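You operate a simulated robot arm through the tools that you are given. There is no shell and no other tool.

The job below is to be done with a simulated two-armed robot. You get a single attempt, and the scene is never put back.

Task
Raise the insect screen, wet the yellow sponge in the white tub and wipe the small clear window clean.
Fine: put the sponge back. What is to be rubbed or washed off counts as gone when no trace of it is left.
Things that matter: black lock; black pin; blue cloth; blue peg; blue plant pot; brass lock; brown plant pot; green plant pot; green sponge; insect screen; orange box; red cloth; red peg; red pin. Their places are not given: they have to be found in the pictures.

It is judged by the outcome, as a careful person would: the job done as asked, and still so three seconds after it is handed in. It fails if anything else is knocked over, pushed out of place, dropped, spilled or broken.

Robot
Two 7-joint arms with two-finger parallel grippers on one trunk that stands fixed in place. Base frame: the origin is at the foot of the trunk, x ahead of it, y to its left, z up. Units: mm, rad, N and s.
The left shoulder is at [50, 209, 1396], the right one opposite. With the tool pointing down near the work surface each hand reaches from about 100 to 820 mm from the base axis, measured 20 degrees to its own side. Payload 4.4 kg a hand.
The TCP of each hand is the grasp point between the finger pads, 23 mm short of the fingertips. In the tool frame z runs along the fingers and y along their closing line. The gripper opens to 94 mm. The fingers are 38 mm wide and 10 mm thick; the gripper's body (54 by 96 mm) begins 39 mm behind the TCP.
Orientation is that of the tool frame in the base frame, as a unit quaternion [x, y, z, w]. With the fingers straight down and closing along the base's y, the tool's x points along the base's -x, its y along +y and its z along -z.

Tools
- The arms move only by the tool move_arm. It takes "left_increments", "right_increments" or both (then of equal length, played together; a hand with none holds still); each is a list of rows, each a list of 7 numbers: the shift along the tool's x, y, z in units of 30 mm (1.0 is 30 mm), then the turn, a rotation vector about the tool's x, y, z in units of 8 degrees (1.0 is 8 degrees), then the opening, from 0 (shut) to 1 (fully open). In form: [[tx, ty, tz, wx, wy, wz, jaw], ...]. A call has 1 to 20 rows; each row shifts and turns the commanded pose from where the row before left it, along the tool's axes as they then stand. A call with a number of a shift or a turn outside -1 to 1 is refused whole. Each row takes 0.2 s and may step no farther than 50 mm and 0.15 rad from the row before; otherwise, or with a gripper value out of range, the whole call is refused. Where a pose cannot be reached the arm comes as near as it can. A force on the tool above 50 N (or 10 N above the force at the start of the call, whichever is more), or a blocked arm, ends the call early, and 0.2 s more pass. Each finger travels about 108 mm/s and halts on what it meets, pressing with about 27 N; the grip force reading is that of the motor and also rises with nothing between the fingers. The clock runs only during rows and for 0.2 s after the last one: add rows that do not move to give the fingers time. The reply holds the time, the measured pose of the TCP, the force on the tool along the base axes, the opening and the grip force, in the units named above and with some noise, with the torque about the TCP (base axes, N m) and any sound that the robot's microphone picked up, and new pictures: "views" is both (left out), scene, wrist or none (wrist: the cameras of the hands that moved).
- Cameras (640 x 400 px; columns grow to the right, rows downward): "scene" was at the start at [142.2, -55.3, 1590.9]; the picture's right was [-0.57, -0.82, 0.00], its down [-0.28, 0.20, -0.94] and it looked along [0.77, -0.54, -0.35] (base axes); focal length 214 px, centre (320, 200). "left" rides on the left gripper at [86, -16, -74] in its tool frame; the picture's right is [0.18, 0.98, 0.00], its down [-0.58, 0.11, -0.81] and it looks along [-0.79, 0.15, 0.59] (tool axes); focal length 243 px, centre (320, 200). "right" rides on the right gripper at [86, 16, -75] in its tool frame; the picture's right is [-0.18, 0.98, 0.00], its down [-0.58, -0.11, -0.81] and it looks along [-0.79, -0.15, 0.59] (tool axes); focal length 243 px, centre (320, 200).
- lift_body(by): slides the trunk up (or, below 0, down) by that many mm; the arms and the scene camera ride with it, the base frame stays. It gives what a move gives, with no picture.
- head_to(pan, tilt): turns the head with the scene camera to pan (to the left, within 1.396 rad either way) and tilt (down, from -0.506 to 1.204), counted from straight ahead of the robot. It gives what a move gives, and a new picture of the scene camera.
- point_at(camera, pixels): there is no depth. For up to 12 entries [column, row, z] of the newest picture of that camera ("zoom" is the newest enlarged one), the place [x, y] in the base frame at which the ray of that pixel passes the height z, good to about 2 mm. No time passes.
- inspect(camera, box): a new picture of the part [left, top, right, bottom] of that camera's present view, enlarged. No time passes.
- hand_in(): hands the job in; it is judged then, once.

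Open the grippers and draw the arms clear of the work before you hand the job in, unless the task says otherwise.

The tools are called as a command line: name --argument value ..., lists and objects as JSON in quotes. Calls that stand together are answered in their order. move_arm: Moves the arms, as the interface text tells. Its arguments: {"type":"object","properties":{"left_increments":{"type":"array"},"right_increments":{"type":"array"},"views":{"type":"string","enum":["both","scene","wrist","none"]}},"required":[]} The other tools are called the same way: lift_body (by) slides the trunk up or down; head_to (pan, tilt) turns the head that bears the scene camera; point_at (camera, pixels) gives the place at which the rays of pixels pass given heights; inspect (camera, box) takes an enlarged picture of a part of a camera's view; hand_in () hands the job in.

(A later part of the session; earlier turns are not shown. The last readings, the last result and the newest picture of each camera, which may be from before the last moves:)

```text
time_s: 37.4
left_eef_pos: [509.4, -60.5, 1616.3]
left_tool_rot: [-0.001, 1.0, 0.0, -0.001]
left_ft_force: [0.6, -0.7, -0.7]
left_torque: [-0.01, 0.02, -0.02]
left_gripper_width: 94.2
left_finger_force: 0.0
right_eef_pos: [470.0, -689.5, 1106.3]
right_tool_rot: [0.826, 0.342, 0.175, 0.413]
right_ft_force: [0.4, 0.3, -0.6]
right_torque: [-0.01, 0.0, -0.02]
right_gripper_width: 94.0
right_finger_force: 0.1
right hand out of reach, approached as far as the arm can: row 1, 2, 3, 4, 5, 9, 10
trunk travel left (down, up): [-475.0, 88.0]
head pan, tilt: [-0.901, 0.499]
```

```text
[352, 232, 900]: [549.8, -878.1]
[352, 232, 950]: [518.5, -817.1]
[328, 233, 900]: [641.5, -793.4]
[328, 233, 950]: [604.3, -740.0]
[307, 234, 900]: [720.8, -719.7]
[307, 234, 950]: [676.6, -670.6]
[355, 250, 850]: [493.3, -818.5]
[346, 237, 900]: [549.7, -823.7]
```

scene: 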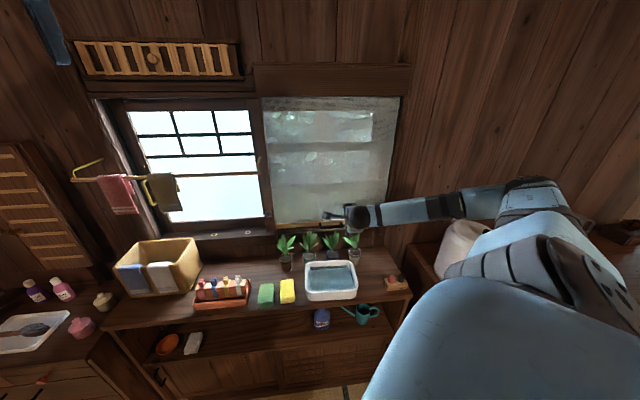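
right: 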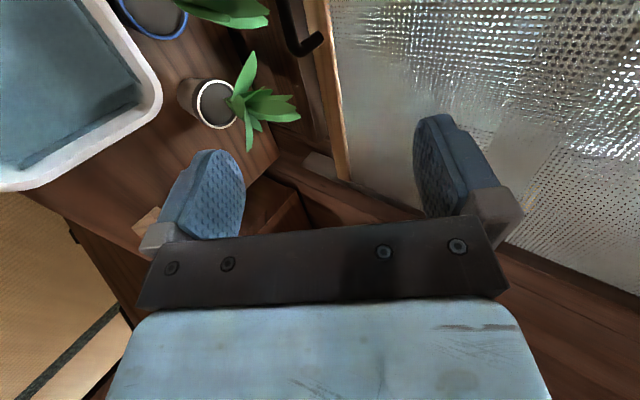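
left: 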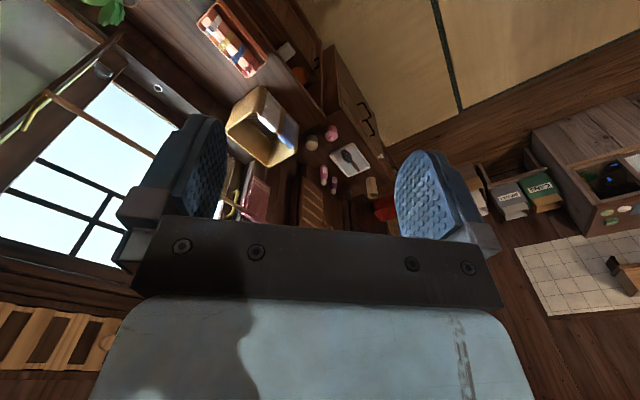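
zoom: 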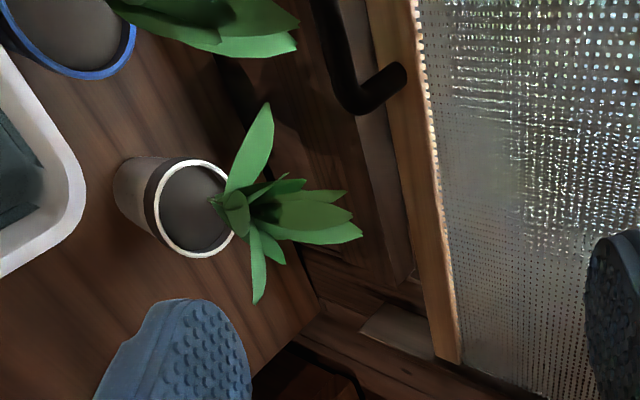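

Handle crossbar is at about f ≈ 930, z ≈ 1000, bar face f ≈ 962, leaf tips ≈ 920. I move forward/down in the current pitch and then try pitching up near the handle, with the gripper half open.

move_arm --right_increments '[[0.75, 0, 0, 0, 0, 0, 0.6], [0.75, 0, 0, 0, 0, 0, 0.6], [0, -0.15, 0.9, 0, 0, 0, 0.6], [0, -0.15, 0.6, 0, 0, 0, 0.6], [0, 0, 0, -1, 0, 0, 0.6], [0, 0, 0, -1, 0, 0, 0.6], [0, 0, 0, -1, 0, 0, 0.6]]'

```text
time_s: 39.0
left_eef_pos: [508.2, -62.3, 1617.1]
left_tool_rot: [-0.001, 1.0, 0.0, 0.0]
left_ft_force: [-0.3, 0.7, -0.8]
left_torque: [0.05, -0.04, 0.01]
left_gripper_width: 94.0
left_finger_force: 0.0
right_eef_pos: [525.1, -677.8, 1069.7]
right_tool_rot: [0.826, 0.341, 0.174, 0.414]
right_ft_force: [0.1, 0.5, -0.3]
right_torque: [-0.01, 0.02, 0.0]
right_gripper_width: 56.2
right_finger_force: 0.0
right hand out of reach, approached as far as the arm can: row 5, 6, 7
trunk travel left (down, up): [-475.0, 88.0]
head pan, tilt: [-0.901, 0.499]
```

scene: 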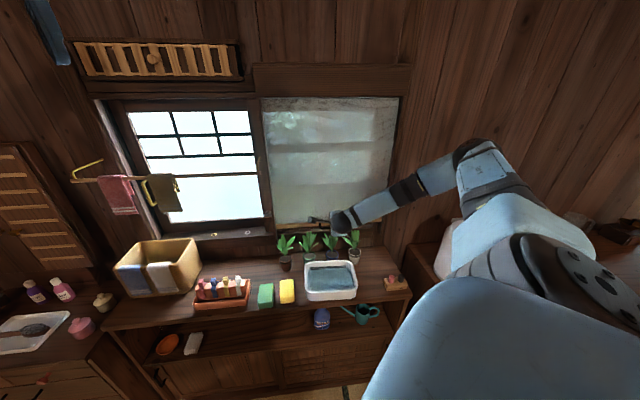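
right: 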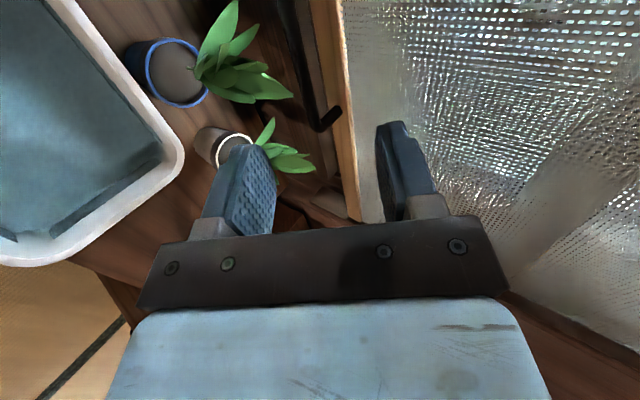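

The hand is at f = 851, l = -108, z = 1070 with fingers 37° down. A neat way to raise the screen is with the trunk lift, so I test whether the arm can hold this pose about 410 mm higher (which I would later lower with the trunk).

move_arm --right_increments '[[0, 1, -0.743, 0, 0, 0, 0.6], [0, 1, -0.743, 0, 0, 0, 0.6], [0, 1, -0.743, 0, 0, 0, 0.6], [0, 1, -0.743, 0, 0, 0, 0.6], [0, 1, -0.743, 0, 0, 0, 0.6], [0, 1, -0.743, 0, 0, 0, 0.6], [0, 1, -0.743, 0, 0, 0, 0.6], [0, 1, -0.743, 0, 0, 0, 0.6], [0, 1, -0.743, 0, 0, 0, 0.6], [0, 1, -0.743, 0, 0, 0, 0.6], [0, 1, -0.743, 0, 0, 0, 0.6]]'

```text
time_s: 41.4
left_eef_pos: [506.6, -57.8, 1618.0]
left_tool_rot: [-0.001, 1.0, -0.001, 0.001]
left_ft_force: [0.0, 0.5, -0.4]
left_torque: [-0.05, 0.0, -0.01]
left_gripper_width: 94.2
left_finger_force: 0.1
right_eef_pos: [520.2, -677.1, 1485.9]
right_tool_rot: [0.826, 0.341, 0.174, 0.415]
right_ft_force: [-0.2, 0.9, 0.2]
right_torque: [0.01, -0.03, -0.01]
right_gripper_width: 56.5
right_finger_force: 0.0
trunk travel left (down, up): [-475.0, 88.0]
head pan, tilt: [-0.901, 0.499]
```

scene: 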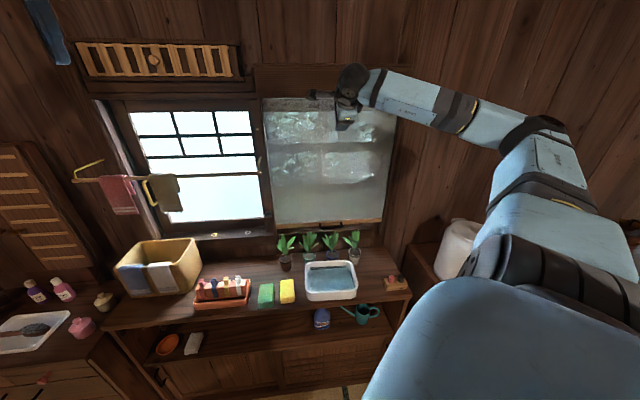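
right: 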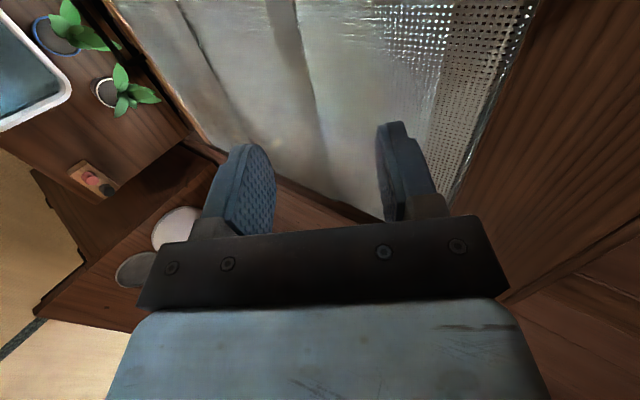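

Fully reachable there. I pitch up 24° more and move forward 50 mm to test the reach near the screen.

move_arm --right_increments '[[0, 0, 0, -1, 0, 0, 0.6], [0, 0, 0, -1, 0, 0, 0.6], [0, 0, 0, -1, 0, 0, 0.6], [0, 0.19, 0.82, 0, 0, 0, 0.6], [0, 0.19, 0.82, 0, 0, 0, 0.6]]'

```text
time_s: 42.6
left_eef_pos: [509.7, -61.5, 1616.1]
left_tool_rot: [0.0, 1.0, 0.0, 0.0]
left_ft_force: [-0.4, -0.6, -1.1]
left_torque: [-0.01, -0.02, -0.01]
left_gripper_width: 94.2
left_finger_force: 0.1
right_eef_pos: [558.4, -717.0, 1485.3]
right_tool_rot: [0.722, 0.297, 0.241, 0.576]
right_ft_force: [0.8, -0.9, -0.8]
right_torque: [0.0, 0.02, -0.01]
right_gripper_width: 56.5
right_finger_force: 0.0
trunk travel left (down, up): [-475.0, 88.0]
head pan, tilt: [-0.901, 0.499]
```

scene: 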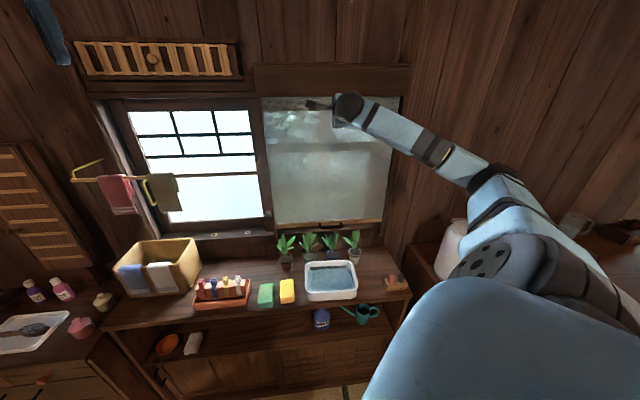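
right: 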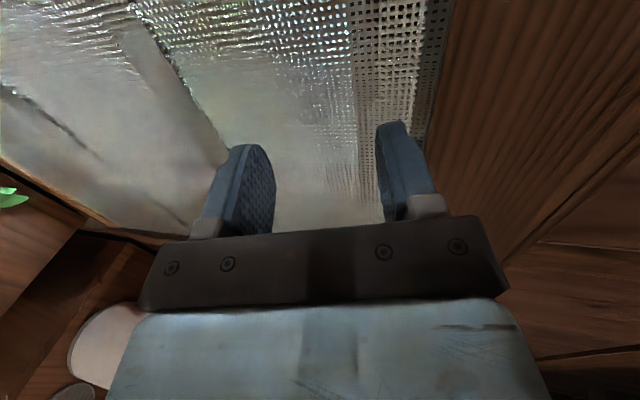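

Reachable: f = 902, z = 1485, pitch 13° down. Before lowering the trunk by ~475 I must check that the arm's elbow will not come down on the white pot at the right; I look that way.

head_to --pan -1.39 --tilt 0.75

```text
time_s: 43.5
left_eef_pos: [507.1, -60.3, 1617.3]
left_tool_rot: [0.0, 1.0, 0.0, 0.0]
left_ft_force: [-0.4, 1.0, 0.1]
left_torque: [-0.04, 0.03, -0.02]
left_gripper_width: 93.8
left_finger_force: 0.1
right_eef_pos: [556.3, -714.1, 1485.7]
right_tool_rot: [0.722, 0.298, 0.239, 0.577]
right_ft_force: [0.8, 0.3, 0.2]
right_torque: [0.01, 0.04, 0.0]
right_gripper_width: 56.6
right_finger_force: 0.0
trunk travel left (down, up): [-475.0, 88.0]
head pan, tilt: [-1.389, 0.75]
```

scene: 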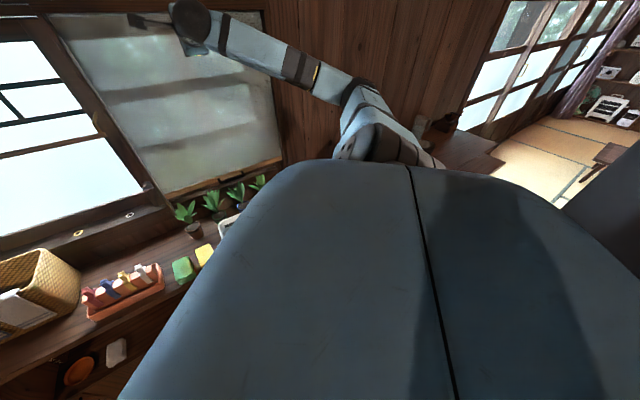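

The shoulder hides the right side here, but the pot is around (70, -1010), well away from the elbow near (80, -610). I now look left to check room for the left arm when the trunk goes down.

head_to --pan 0.5 --tilt 0.7

head_to --pan 1.2 --tilt 0.6

```text
time_s: 45.4
left_eef_pos: [507.5, -60.1, 1618.2]
left_tool_rot: [0.001, 1.0, 0.0, 0.0]
left_ft_force: [-0.3, -0.4, 0.1]
left_torque: [0.0, -0.01, 0.01]
left_gripper_width: 93.8
left_finger_force: 0.1
right_eef_pos: [556.2, -715.5, 1485.5]
right_tool_rot: [0.722, 0.297, 0.24, 0.577]
right_ft_force: [-1.4, 0.2, -0.3]
right_torque: [0.03, 0.01, 0.01]
right_gripper_width: 56.5
right_finger_force: 0.1
trunk travel left (down, up): [-475.0, 88.0]
head pan, tilt: [0.499, 0.7]
```

scene: 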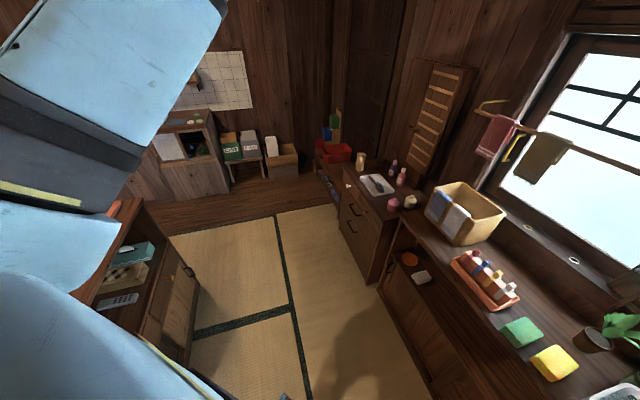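

```text
time_s: 46.5
left_eef_pos: [507.3, -61.5, 1617.6]
left_tool_rot: [0.0, 1.0, 0.0, 0.0]
left_ft_force: [-0.6, -0.2, 0.3]
left_torque: [0.02, 0.01, -0.01]
left_gripper_width: 94.2
left_finger_force: 0.1
right_eef_pos: [556.6, -715.2, 1486.0]
right_tool_rot: [0.722, 0.297, 0.24, 0.576]
right_ft_force: [0.2, -0.3, -0.2]
right_torque: [0.0, -0.01, 0.01]
right_gripper_width: 56.3
right_finger_force: 0.0
trunk travel left (down, up): [-475.0, 88.0]
head pan, tilt: [1.201, 0.6]
```

scene: 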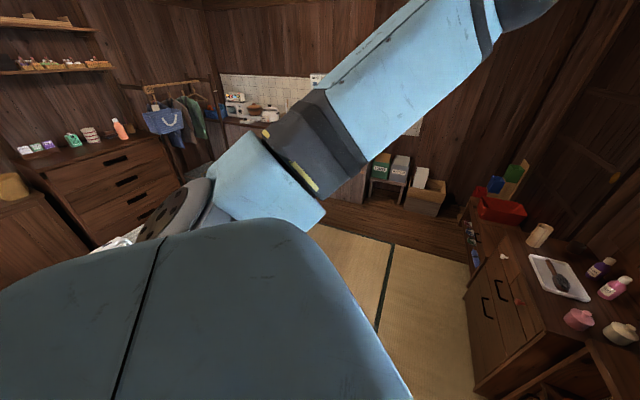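

The left side is clear (furniture beyond y ≈ 1000). I retreat the right hand 60 mm from the screen and face the head back to the window.

move_arm --right_increments '[[0, 0, -1, 0, 0, 0, 0.6], [0, 0, -1, 0, 0, 0, 0.6]]' --views "none"

head_to --pan -0.85 --tilt 0.3

lift_body --by -250

inspect --camera "scene" --box '[0, 0, 640, 400]'

inspect --camera "right" --box '[0, 0, 640, 400]'

```text
time_s: 47.0
left_eef_pos: [506.4, -57.3, 1618.1]
left_tool_rot: [-0.002, 1.0, -0.002, 0.001]
left_ft_force: [-0.4, -0.4, 0.0]
left_torque: [-0.01, 0.01, 0.0]
left_gripper_width: 94.1
left_finger_force: 0.0
right_eef_pos: [516.6, -665.8, 1500.5]
right_tool_rot: [0.721, 0.298, 0.24, 0.577]
right_ft_force: [0.1, -0.4, 0.1]
right_torque: [0.02, -0.03, -0.03]
right_gripper_width: 56.4
right_finger_force: 0.1
trunk travel left (down, up): [-475.0, 88.0]
head pan, tilt: [1.201, 0.6]
```

```text
time_s: 49.0
left_eef_pos: [507.7, -61.4, 1618.3]
left_tool_rot: [-0.001, 1.0, 0.0, 0.0]
left_ft_force: [0.1, 0.2, 0.7]
left_torque: [0.0, -0.01, -0.01]
left_gripper_width: 94.0
left_finger_force: 0.1
right_eef_pos: [517.9, -669.7, 1499.6]
right_tool_rot: [0.722, 0.298, 0.241, 0.576]
right_ft_force: [0.2, 0.1, 0.2]
right_torque: [0.01, 0.01, 0.01]
right_gripper_width: 56.4
right_finger_force: 0.0
trunk travel left (down, up): [-475.0, 88.0]
head pan, tilt: [-0.85, 0.3]
```

scene: 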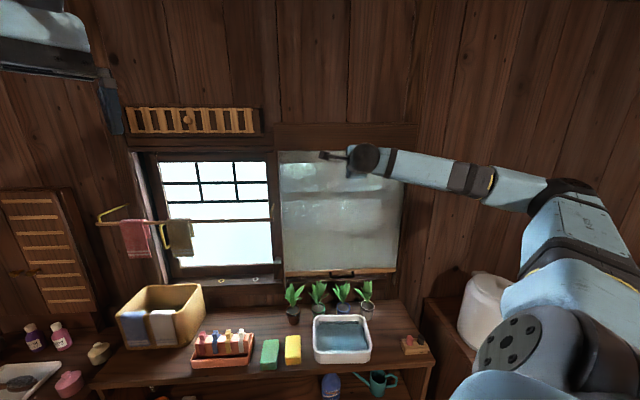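

```text
time_s: 51.6
left_eef_pos: [507.0, -61.0, 1366.1]
left_tool_rot: [0.0, 1.0, 0.0, 0.0]
left_ft_force: [1.2, 0.7, -0.2]
left_torque: [-0.01, 0.0, 0.02]
left_gripper_width: 94.1
left_finger_force: 0.0
right_eef_pos: [518.6, -668.8, 1250.1]
right_tool_rot: [0.722, 0.298, 0.24, 0.577]
right_ft_force: [-0.1, -0.8, -1.2]
right_torque: [0.01, -0.04, -0.02]
right_gripper_width: 56.5
right_finger_force: 0.0
trunk travel left (down, up): [-225.0, 338.0]
head pan, tilt: [-0.85, 0.3]
```

```text
1.00 times, centred on (320, 200) of scene (not enlarged: the box is as wide or as high as the picture)
```

zoom: 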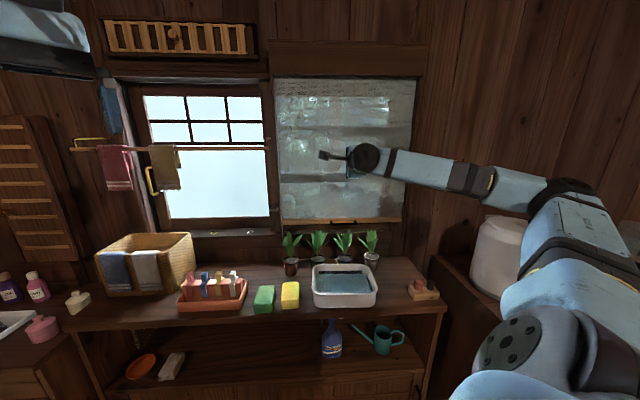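

```text
1.00 times, centred on (320, 200) of right (not enlarged: the box is as wide or as high as the picture)
```

zoom: 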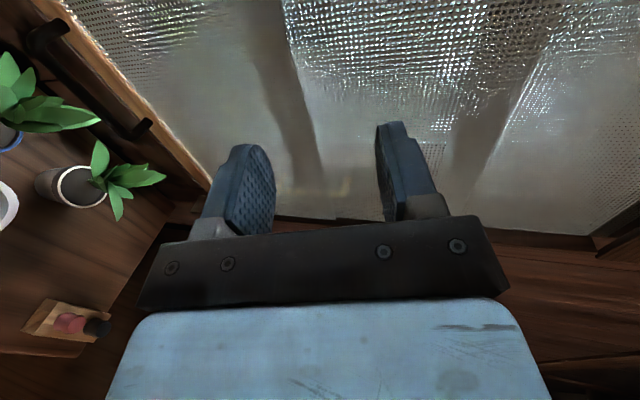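

Trunk at -250 and everything is clear. I triangulate the handle again from the lower head and the wrist camera (scene (345,221); wrist ends (48,38), (143,127)).

inspect --camera "scene" --box '[270, 180, 430, 280]'

inspect --camera "right" --box '[0, 0, 256, 160]'

```text
4.00 times, centred on (350, 230) of scene
```

zoom: 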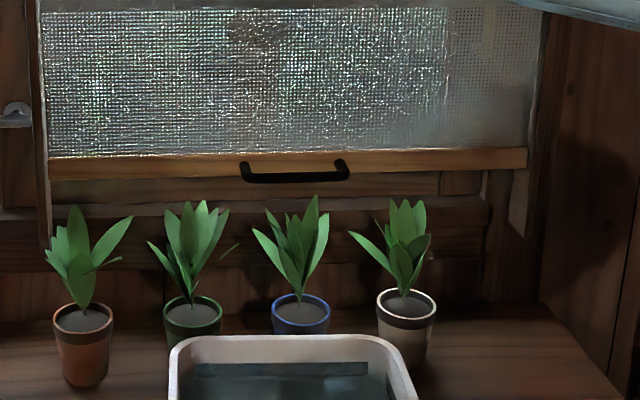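

```text
2.50 times, centred on (128, 80) of right
```

zoom: 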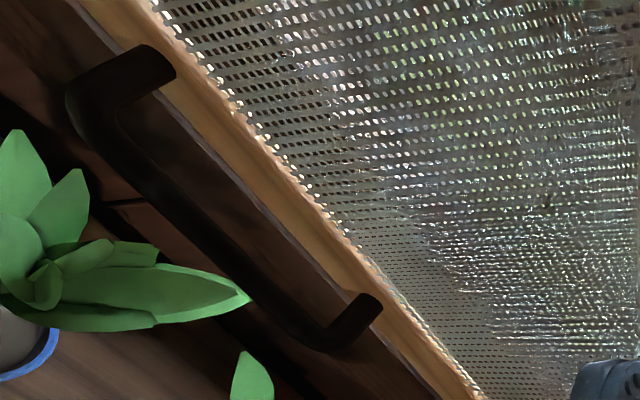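

I intersect those pixel rays from both cameras.

point_at --camera "scene" --pixels '[[344, 224.25, 980], [344, 224.25, 1000], [344, 224.25, 1020], [331.75, 224.75, 1000], [356.25, 224, 1000], [330.75, 221.25, 1000], [355.5, 220.75, 1000]]'

point_at --camera "right" --pixels '[[83.2, 90, 980], [83.2, 90, 1000], [83.2, 90, 1020], [34, 42, 1000], [132, 134, 1000], [60, 26, 1000], [148, 122, 1000]]'

```text
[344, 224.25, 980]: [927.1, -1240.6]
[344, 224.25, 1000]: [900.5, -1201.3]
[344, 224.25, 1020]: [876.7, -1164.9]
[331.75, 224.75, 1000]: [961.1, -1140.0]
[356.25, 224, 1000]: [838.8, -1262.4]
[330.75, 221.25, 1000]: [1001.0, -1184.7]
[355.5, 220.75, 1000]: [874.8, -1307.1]
```

```text
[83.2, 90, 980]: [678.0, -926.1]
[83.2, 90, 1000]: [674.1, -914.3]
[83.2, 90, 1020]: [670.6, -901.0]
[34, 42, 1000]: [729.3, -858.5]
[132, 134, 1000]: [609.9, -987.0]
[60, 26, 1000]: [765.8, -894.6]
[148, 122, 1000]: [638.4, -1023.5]
```

Those used the stale full pictures from before the lift. I use the "zoom" frame instead (newest enlargement is the wrist one), then re-enlarge the scene and do the same.

point_at --camera "zoom" --pixels '[[208, 225, 980], [208, 225, 1000], [208, 225, 1020], [85, 105, 1000], [330, 335, 1000], [150, 65, 1000], [370, 305, 1000], [250, 295, 920], [250, 295, 950]]'

inspect --camera "scene" --box '[270, 180, 430, 280]'

point_at --camera "zoom" --pixels '[[296, 177, 980], [296, 177, 1000], [296, 177, 1020], [247, 179, 1000], [345, 176, 1000], [243, 165, 1000], [342, 163, 1000], [315, 197, 900], [315, 197, 920], [315, 197, 950]]'

```text
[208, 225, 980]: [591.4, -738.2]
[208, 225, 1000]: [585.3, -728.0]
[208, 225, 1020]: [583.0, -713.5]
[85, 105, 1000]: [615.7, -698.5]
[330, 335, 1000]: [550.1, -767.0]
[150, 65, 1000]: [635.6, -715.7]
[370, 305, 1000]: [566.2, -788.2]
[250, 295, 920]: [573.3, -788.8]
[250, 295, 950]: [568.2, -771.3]
```

```text
4.00 times, centred on (350, 230) of scene
```

zoom: 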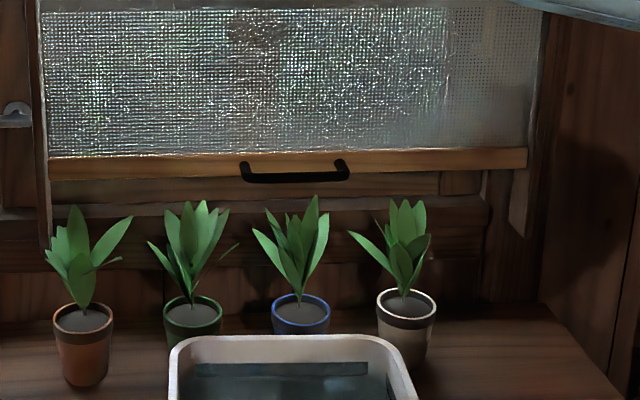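

```text
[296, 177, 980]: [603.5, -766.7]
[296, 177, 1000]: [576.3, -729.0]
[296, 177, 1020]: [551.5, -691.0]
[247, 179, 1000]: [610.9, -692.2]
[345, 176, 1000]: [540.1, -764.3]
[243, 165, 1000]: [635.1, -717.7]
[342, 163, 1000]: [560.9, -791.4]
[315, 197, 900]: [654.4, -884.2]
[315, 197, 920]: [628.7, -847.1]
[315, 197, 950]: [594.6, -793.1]
```

Now consistent: crossbar centre at f ≈ 930.5, l ≈ -105, z ≈ 997; bar face f ≈ 957. TCP l = -106 is already lined up; I lower the trunk 222 mm so the TCP comes to about z = 1028.

lift_body --by -222

inspect --camera "scene" --box '[0, 0, 640, 400]'

inspect --camera "right" --box '[0, 0, 640, 400]'

```text
time_s: 54.0
left_eef_pos: [507.8, -60.9, 1146.2]
left_tool_rot: [0.0, 1.0, 0.001, -0.001]
left_ft_force: [-0.1, -0.2, 0.3]
left_torque: [0.0, -0.03, 0.0]
left_gripper_width: 94.0
left_finger_force: 0.0
right_eef_pos: [517.6, -669.9, 1028.3]
right_tool_rot: [0.722, 0.298, 0.24, 0.576]
right_ft_force: [0.1, -0.5, 0.1]
right_torque: [0.03, 0.0, -0.04]
right_gripper_width: 56.3
right_finger_force: 0.0
trunk travel left (down, up): [-3.0, 560.0]
head pan, tilt: [-0.85, 0.3]
```

```text
1.00 times, centred on (320, 200) of scene (not enlarged: the box is as wide or as high as the picture)
```

zoom: 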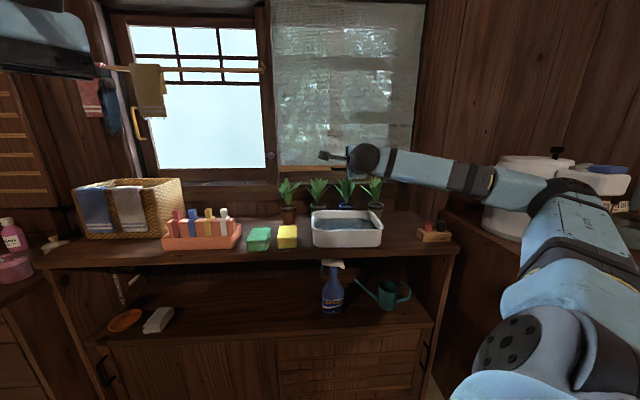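

```text
1.00 times, centred on (320, 200) of right (not enlarged: the box is as wide or as high as the picture)
```

zoom: 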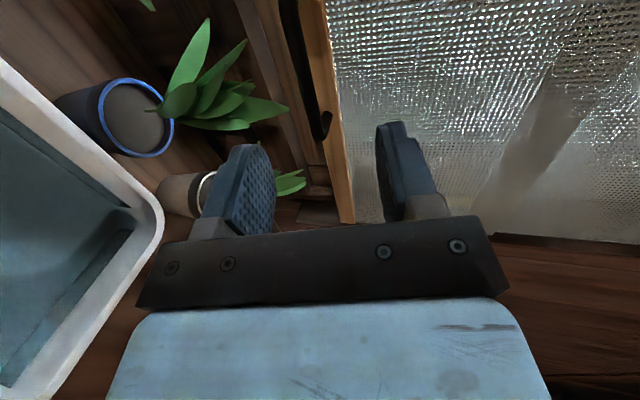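

The hand stands in front of the handle with no contact. I enlarge both views once more for a precise fix before moving in.

inspect --camera "right" --box '[240, 0, 400, 150]'

point_at --camera "zoom" --pixels '[[180, 20, 1000], [255, 330, 1000], [230, 5, 1000], [310, 300, 1000]]'

inspect --camera "scene" --box '[260, 130, 420, 230]'

```text
2.67 times, centred on (320, 75) of right
```

zoom: 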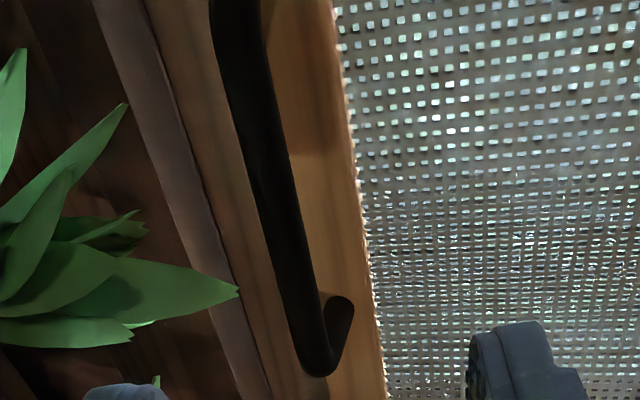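

```text
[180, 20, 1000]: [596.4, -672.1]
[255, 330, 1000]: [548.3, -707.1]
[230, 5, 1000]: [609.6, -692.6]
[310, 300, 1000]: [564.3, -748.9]
```

```text
4.00 times, centred on (340, 180) of scene
```

zoom: 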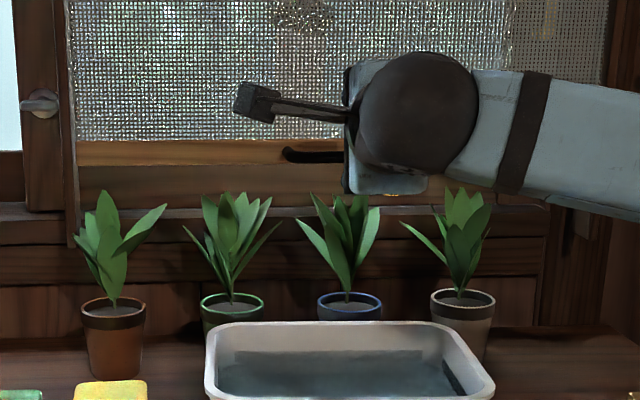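

I take the scene ray at the visible left part of the crossbar (zoom (300,157)) and of the leaf tops (zoom (343,195)).

point_at --camera "zoom" --pixels '[[300, 157, 980], [300, 157, 990], [300, 157, 1000], [300, 157, 1010], [343, 195, 900], [343, 195, 920], [343, 195, 940], [343, 195, 960], [465, 188, 940], [465, 188, 960]]'

inspect --camera "right" --box '[240, 0, 400, 150]'

point_at --camera "zoom" --pixels '[[270, 190, 980], [270, 190, 990], [270, 190, 1000], [270, 190, 1010], [240, 50, 990], [240, 50, 1000], [310, 350, 990], [310, 350, 1000], [235, 292, 920], [235, 292, 940]]'

```text
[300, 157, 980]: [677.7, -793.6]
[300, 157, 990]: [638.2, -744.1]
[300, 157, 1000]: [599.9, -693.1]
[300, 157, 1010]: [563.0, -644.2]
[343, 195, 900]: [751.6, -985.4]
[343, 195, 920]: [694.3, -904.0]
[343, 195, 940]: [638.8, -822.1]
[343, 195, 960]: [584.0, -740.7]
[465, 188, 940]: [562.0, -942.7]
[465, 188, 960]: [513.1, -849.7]
```

```text
2.67 times, centred on (320, 75) of right
```

zoom: 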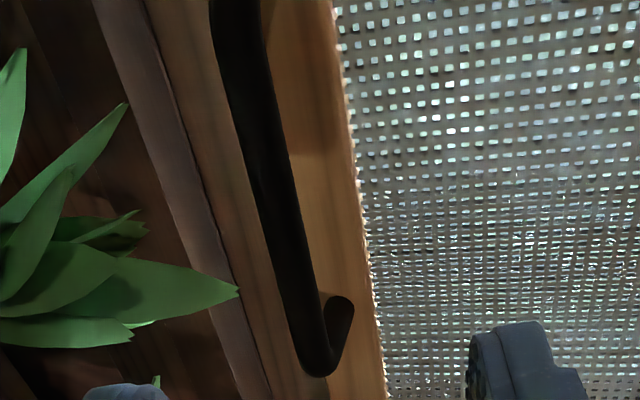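

```text
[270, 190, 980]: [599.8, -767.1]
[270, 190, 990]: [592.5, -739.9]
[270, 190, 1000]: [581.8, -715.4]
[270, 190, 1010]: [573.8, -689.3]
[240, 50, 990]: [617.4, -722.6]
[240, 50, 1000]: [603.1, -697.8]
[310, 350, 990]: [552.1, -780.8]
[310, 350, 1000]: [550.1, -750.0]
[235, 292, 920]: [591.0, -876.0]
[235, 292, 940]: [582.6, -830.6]
```

The handle fix stays at f ≈ 929, z ≈ 997, but the blue plant's leaf tops may be near z ≈ 960-970, so I check those leaf tips more carefully.

inspect --camera "scene" --box '[310, 150, 390, 200]'

inspect --camera "right" --box '[90, 0, 330, 150]'

```text
8.00 times, centred on (350, 175) of scene
```

zoom: 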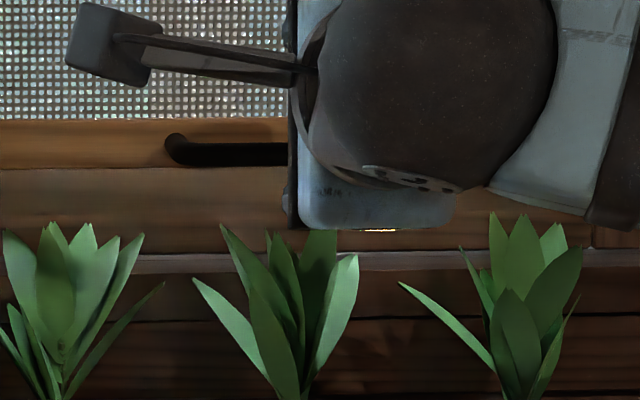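

```text
2.67 times, centred on (210, 75) of right
```

zoom: 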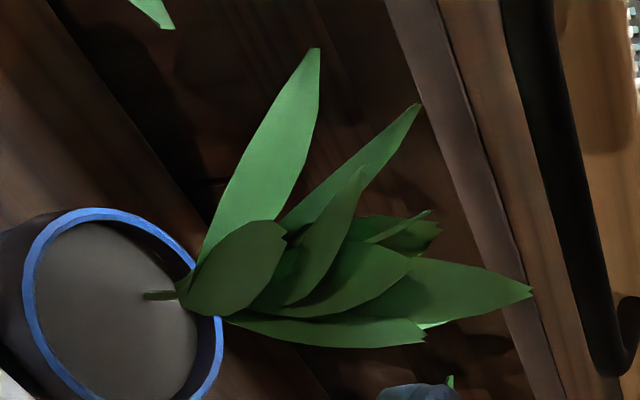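

I intersect the candidate leaf tips: scene (225,228), (320,232) against wrist (530,290), (420,105).

point_at --camera "zoom" --pixels '[[530, 290, 940], [530, 290, 950], [530, 290, 960], [530, 290, 970], [420, 105, 930], [420, 105, 940], [420, 105, 950], [420, 105, 960]]'

inspect --camera "scene" --box '[310, 150, 390, 200]'

point_at --camera "zoom" --pixels '[[225, 228, 940], [225, 228, 950], [225, 228, 960], [225, 228, 970], [320, 232, 940], [320, 232, 950], [320, 232, 960], [320, 232, 970]]'

```text
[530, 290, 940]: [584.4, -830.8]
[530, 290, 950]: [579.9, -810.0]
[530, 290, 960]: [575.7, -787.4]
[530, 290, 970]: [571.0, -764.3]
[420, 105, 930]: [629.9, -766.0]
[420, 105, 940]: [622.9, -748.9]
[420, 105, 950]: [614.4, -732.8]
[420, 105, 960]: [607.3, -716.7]
```

```text
8.00 times, centred on (350, 175) of scene
```

zoom: 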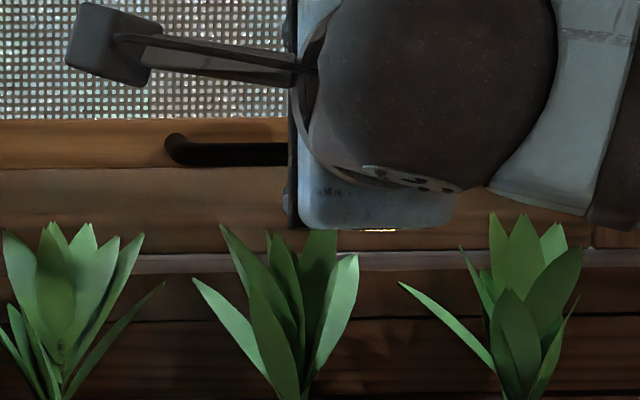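

```text
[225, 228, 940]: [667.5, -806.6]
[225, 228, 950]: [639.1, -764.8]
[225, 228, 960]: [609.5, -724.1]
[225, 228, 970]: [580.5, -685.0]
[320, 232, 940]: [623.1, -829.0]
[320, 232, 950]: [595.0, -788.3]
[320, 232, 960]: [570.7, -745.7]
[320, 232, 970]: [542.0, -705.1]
```

The highest leaf tip is at (608,-720,958), under the crossbar at z ≈ 997, so a small opening (≈25 mm) clears it. I lower 29 mm, narrow the fingers and look once more before the last approach.

move_arm --right_increments '[[0, -0.47, 0.106, 0, 0, 0, 0.27], [0, -0.47, 0.106, 0, 0, 0, 0.27], [0, 0, 0, 0, 0, 0, 0.27], [0, 0.11, 0.5, 0, 0, 0, 0.27], [0, 0.11, 0.5, 0, 0, 0, 0.27]]'

inspect --camera "right" --box '[180, 0, 500, 200]'

inspect --camera "scene" --box '[280, 130, 400, 205]'

```text
time_s: 55.1
left_eef_pos: [507.8, -60.7, 1144.6]
left_tool_rot: [0.0, 1.0, 0.0, -0.001]
left_ft_force: [0.1, 0.1, -0.2]
left_torque: [0.02, -0.01, 0.01]
left_gripper_width: 94.0
left_finger_force: 0.0
right_eef_pos: [539.8, -690.5, 996.1]
right_tool_rot: [0.722, 0.298, 0.24, 0.577]
right_ft_force: [-0.7, 0.1, 0.3]
right_torque: [0.0, -0.04, 0.01]
right_gripper_width: 25.4
right_finger_force: 0.0
trunk travel left (down, up): [-3.0, 560.0]
head pan, tilt: [-0.85, 0.3]
```

scene: 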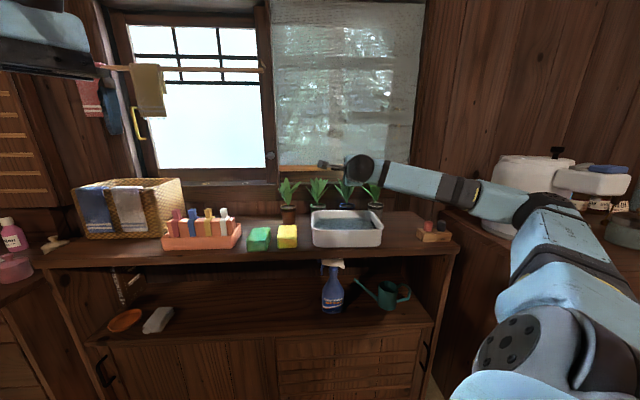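
right: 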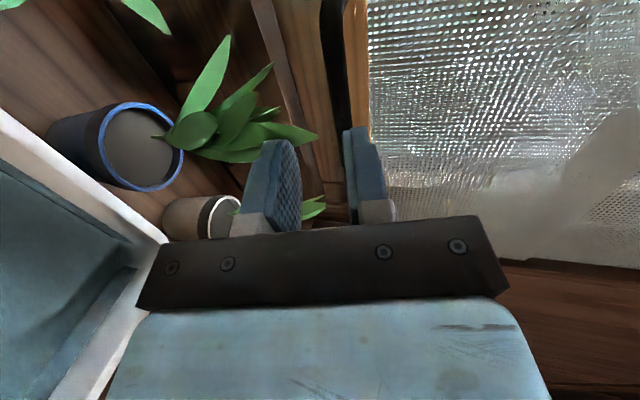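

```text
2.00 times, centred on (340, 100) of right
```

zoom: 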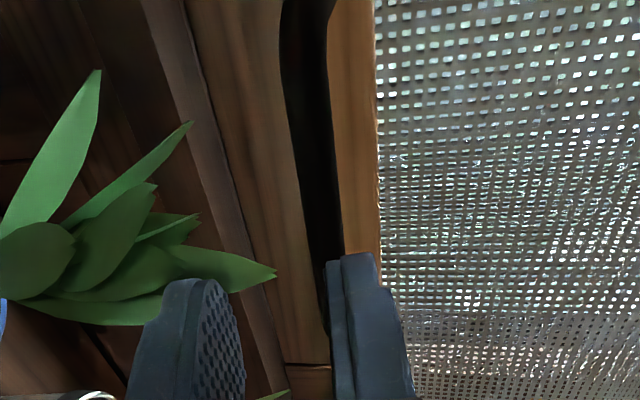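

```text
5.33 times, centred on (340, 168) of scene
```

zoom: 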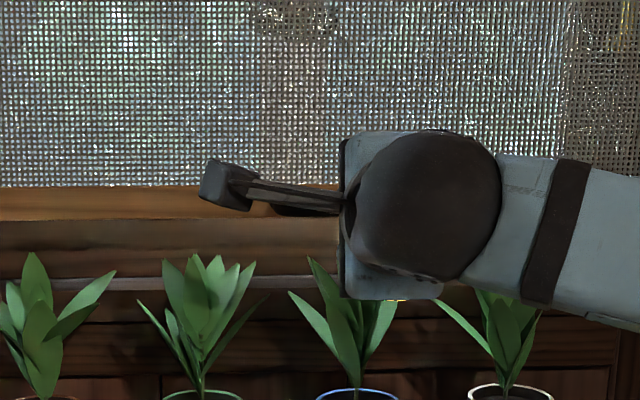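

The crossbar projects exactly where expected (zoom (320,210)), so z ≈ 997 holds. I move forward 52 mm to put the fingers around the crossbar.

move_arm --right_increments '[[0, 0.115, 0.42, 0, 0, 0, 0.27], [0, 0.115, 0.42, 0, 0, 0, 0.27], [0, 0.115, 0.42, 0, 0, 0, 0.27], [0, 0.115, 0.42, 0, 0, 0, 0.27]]'

inspect --camera "right" --box '[220, 40, 460, 190]'

```text
time_s: 56.1
left_eef_pos: [508.3, -60.9, 1145.7]
left_tool_rot: [0.0, 1.0, 0.0, -0.001]
left_ft_force: [-0.4, 0.2, 0.0]
left_torque: [-0.01, 0.02, 0.02]
left_gripper_width: 93.9
left_finger_force: 0.0
right_eef_pos: [575.8, -729.6, 1000.9]
right_tool_rot: [0.722, 0.297, 0.241, 0.577]
right_ft_force: [0.4, -0.4, -1.2]
right_torque: [0.03, 0.02, -0.01]
right_gripper_width: 25.3
right_finger_force: 0.0
trunk travel left (down, up): [-3.0, 560.0]
head pan, tilt: [-0.85, 0.3]
```

scene: 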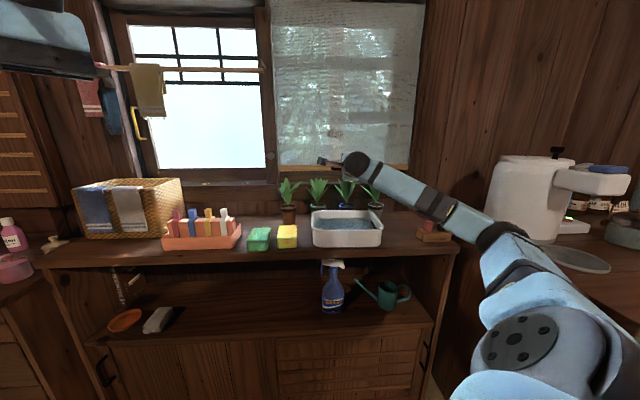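
right: 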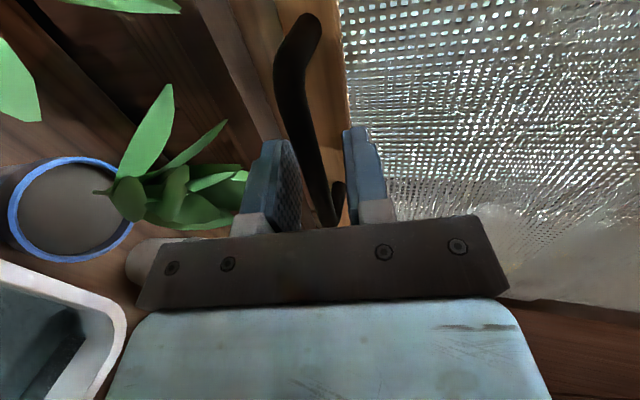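

```text
2.67 times, centred on (340, 115) of right
```

zoom: 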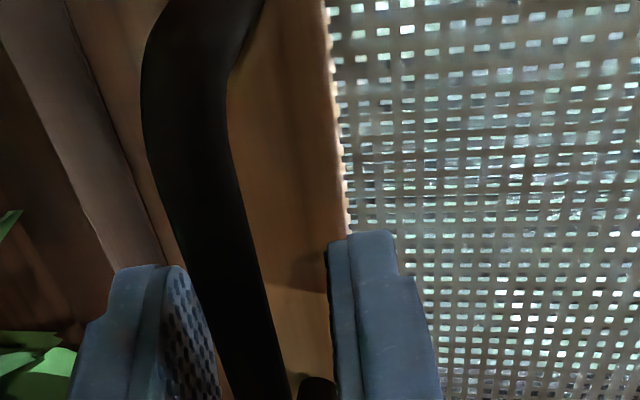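

The crossbar lies between the two fingers. I close the gripper on it.

move_arm --right_increments '[[0, 0, 0, 0, 0, 0, 0], [0, 0, 0, 0, 0, 0, 0], [0, 0, 0, 0, 0, 0, 0], [0, 0, 0, 0, 0, 0, 0]]'

```text
time_s: 57.1
left_eef_pos: [507.4, -60.5, 1145.1]
left_tool_rot: [0.0, 1.0, 0.0, 0.0]
left_ft_force: [1.3, -0.3, 0.2]
left_torque: [-0.01, 0.0, 0.04]
left_gripper_width: 93.8
left_finger_force: 0.1
right_eef_pos: [574.8, -726.4, 1000.5]
right_tool_rot: [0.722, 0.297, 0.24, 0.577]
right_ft_force: [-5.4, 3.7, -5.6]
right_torque: [-0.63, 0.67, 0.18]
right_gripper_width: 10.9
right_finger_force: 44.6
trunk travel left (down, up): [-3.0, 560.0]
head pan, tilt: [-0.85, 0.3]
```

scene: 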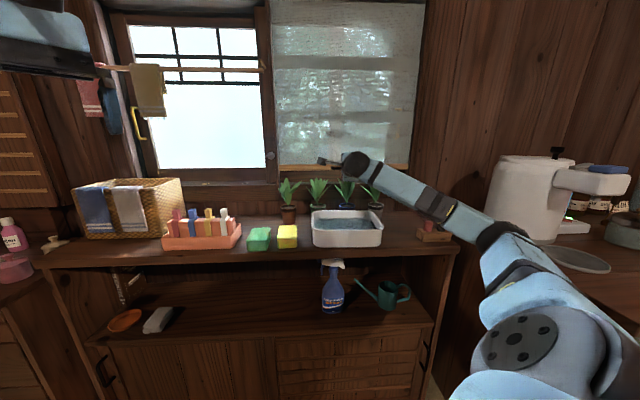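
right: 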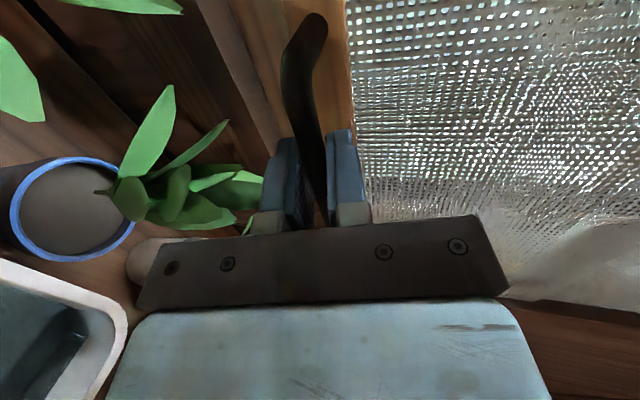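

The handle is gripped (width 10.9 mm, 45 N). I raise 45 mm with the arm to feel the load.

move_arm --right_increments '[[0, 0.49, -0.11, 0, 0, 0, 0], [0, 0.49, -0.11, 0, 0, 0, 0], [0, 0.49, -0.11, 0, 0, 0, 0]]'

```text
time_s: 58.0
left_eef_pos: [508.6, -60.5, 1145.9]
left_tool_rot: [-0.001, 1.0, -0.001, -0.001]
left_ft_force: [-0.4, -1.0, 0.2]
left_torque: [0.02, -0.01, -0.02]
left_gripper_width: 93.8
left_finger_force: 0.1
right_eef_pos: [576.3, -729.2, 1047.0]
right_tool_rot: [0.722, 0.297, 0.24, 0.577]
right_ft_force: [5.3, -0.6, 2.0]
right_torque: [-0.65, 0.53, 0.64]
right_gripper_width: 11.1
right_finger_force: 45.0
trunk travel left (down, up): [-3.0, 560.0]
head pan, tilt: [-0.85, 0.3]
```

scene: 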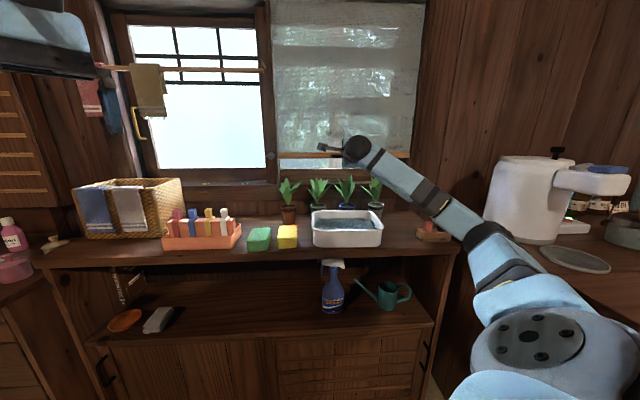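
right: 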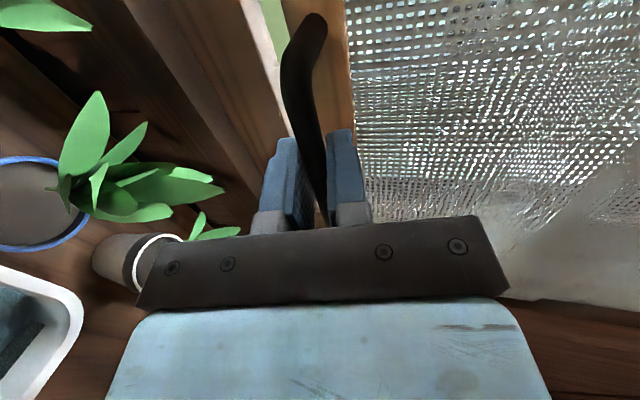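

The screen rises easily with the hand. I now lift the trunk 200 mm, carrying the screen up.

lift_body --by 200

inspect --camera "scene" --box '[0, 0, 640, 400]'

```text
time_s: 60.1
left_eef_pos: [507.3, -59.8, 1344.4]
left_tool_rot: [-0.001, 1.0, 0.0, 0.0]
left_ft_force: [-0.6, 0.2, -0.4]
left_torque: [0.0, -0.02, 0.01]
left_gripper_width: 93.8
left_finger_force: 0.0
right_eef_pos: [576.0, -727.4, 1246.3]
right_tool_rot: [0.722, 0.298, 0.24, 0.577]
right_ft_force: [1.6, -0.9, 0.0]
right_torque: [-0.71, 0.75, 0.25]
right_gripper_width: 10.8
right_finger_force: 44.9
trunk travel left (down, up): [-203.0, 360.0]
head pan, tilt: [-0.85, 0.3]
```

```text
1.00 times, centred on (320, 200) of scene (not enlarged: the box is as wide or as high as the picture)
```

zoom: 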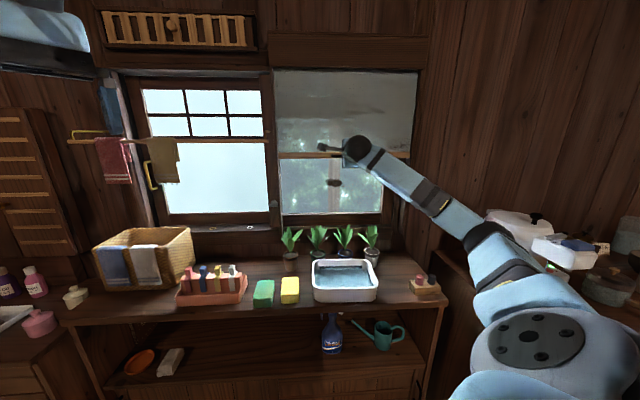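

The screen goes up and a pane with a dark smear at (335,183) appears. I lift another 190 mm.

lift_body --by 190

inspect --camera "scene" --box '[0, 0, 640, 400]'

inspect --camera "right" --box '[0, 0, 640, 400]'

```text
time_s: 62.0
left_eef_pos: [506.6, -62.7, 1531.7]
left_tool_rot: [-0.001, 1.0, 0.0, 0.001]
left_ft_force: [0.1, 0.2, 1.0]
left_torque: [0.0, -0.01, 0.06]
left_gripper_width: 94.3
left_finger_force: 0.1
right_eef_pos: [576.3, -728.4, 1423.1]
right_tool_rot: [0.727, 0.3, 0.236, 0.571]
right_ft_force: [-11.5, -2.8, -7.2]
right_torque: [0.25, -0.14, 1.37]
right_gripper_width: 10.9
right_finger_force: 45.5
trunk travel left (down, up): [-388.0, 175.0]
head pan, tilt: [-0.85, 0.3]
stopped: the force on the tool passed its limit at 62 N (the readings are from after the stop); the commanded pose is now the measured one
```

```text
1.00 times, centred on (320, 200) of scene (not enlarged: the box is as wide or as high as the picture)
```

zoom: 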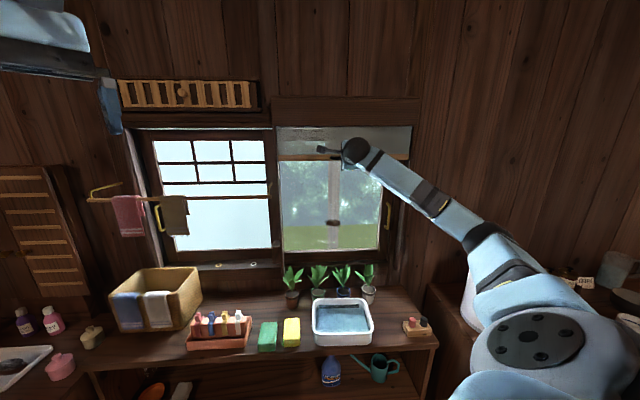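

```text
1.00 times, centred on (320, 200) of right (not enlarged: the box is as wide or as high as the picture)
```

zoom: 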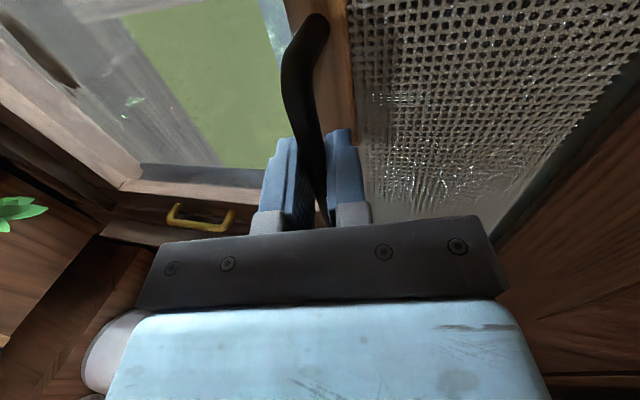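

The screen has reached its upper stop (z ≈ 1423). I look at the pane behind, and open the fingers slightly (the lower finger remains under the crossbar) to see whether the screen stays up.

inspect --camera "scene" --box '[265, 120, 425, 300]'

move_arm --right_increments '[[0, 0, 0, 0, 0, 0, 0.2], [0, 0, 0, 0, 0, 0, 0.28], [0, 0, 0, 0, 0, 0, 0.28], [0, 0, 0, 0, 0, 0, 0.28], [0, 0, 0, 0, 0, 0, 0.28]]'

inspect --camera "right" --box '[220, 40, 460, 190]'

```text
2.22 times, centred on (345, 210) of scene
```

zoom: 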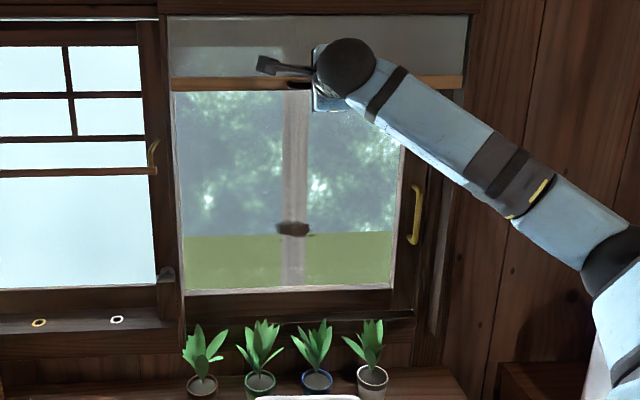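

```text
time_s: 63.2
left_eef_pos: [507.7, -60.3, 1529.6]
left_tool_rot: [0.0, 1.0, 0.0, 0.0]
left_ft_force: [0.1, -0.4, 0.4]
left_torque: [0.03, -0.03, -0.05]
left_gripper_width: 94.1
left_finger_force: 0.0
right_eef_pos: [577.6, -725.0, 1424.4]
right_tool_rot: [0.726, 0.301, 0.237, 0.571]
right_ft_force: [0.5, 0.4, -0.3]
right_torque: [0.04, 0.01, -0.01]
right_gripper_width: 26.0
right_finger_force: 0.0
trunk travel left (down, up): [-388.0, 175.0]
head pan, tilt: [-0.85, 0.3]
```

scene: 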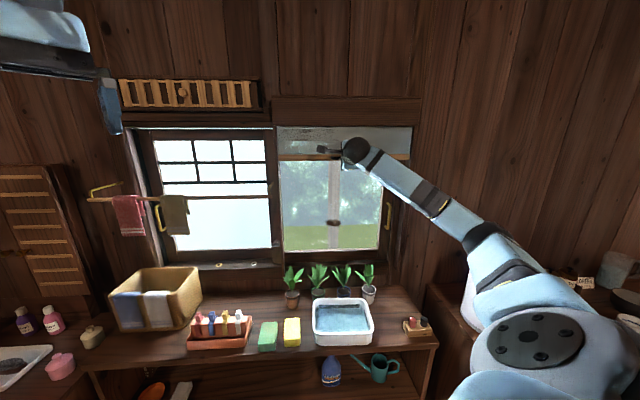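
right: 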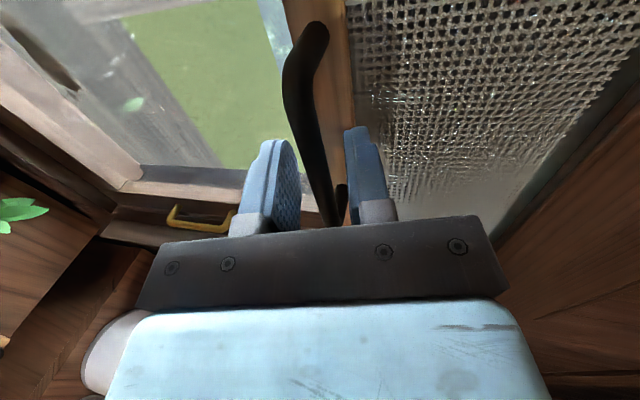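

```text
2.67 times, centred on (340, 115) of right
```

zoom: 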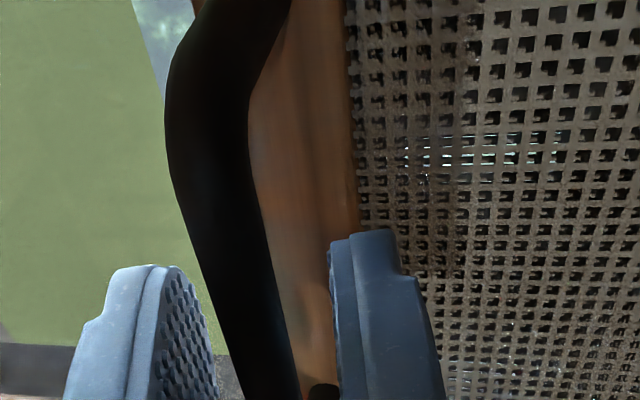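

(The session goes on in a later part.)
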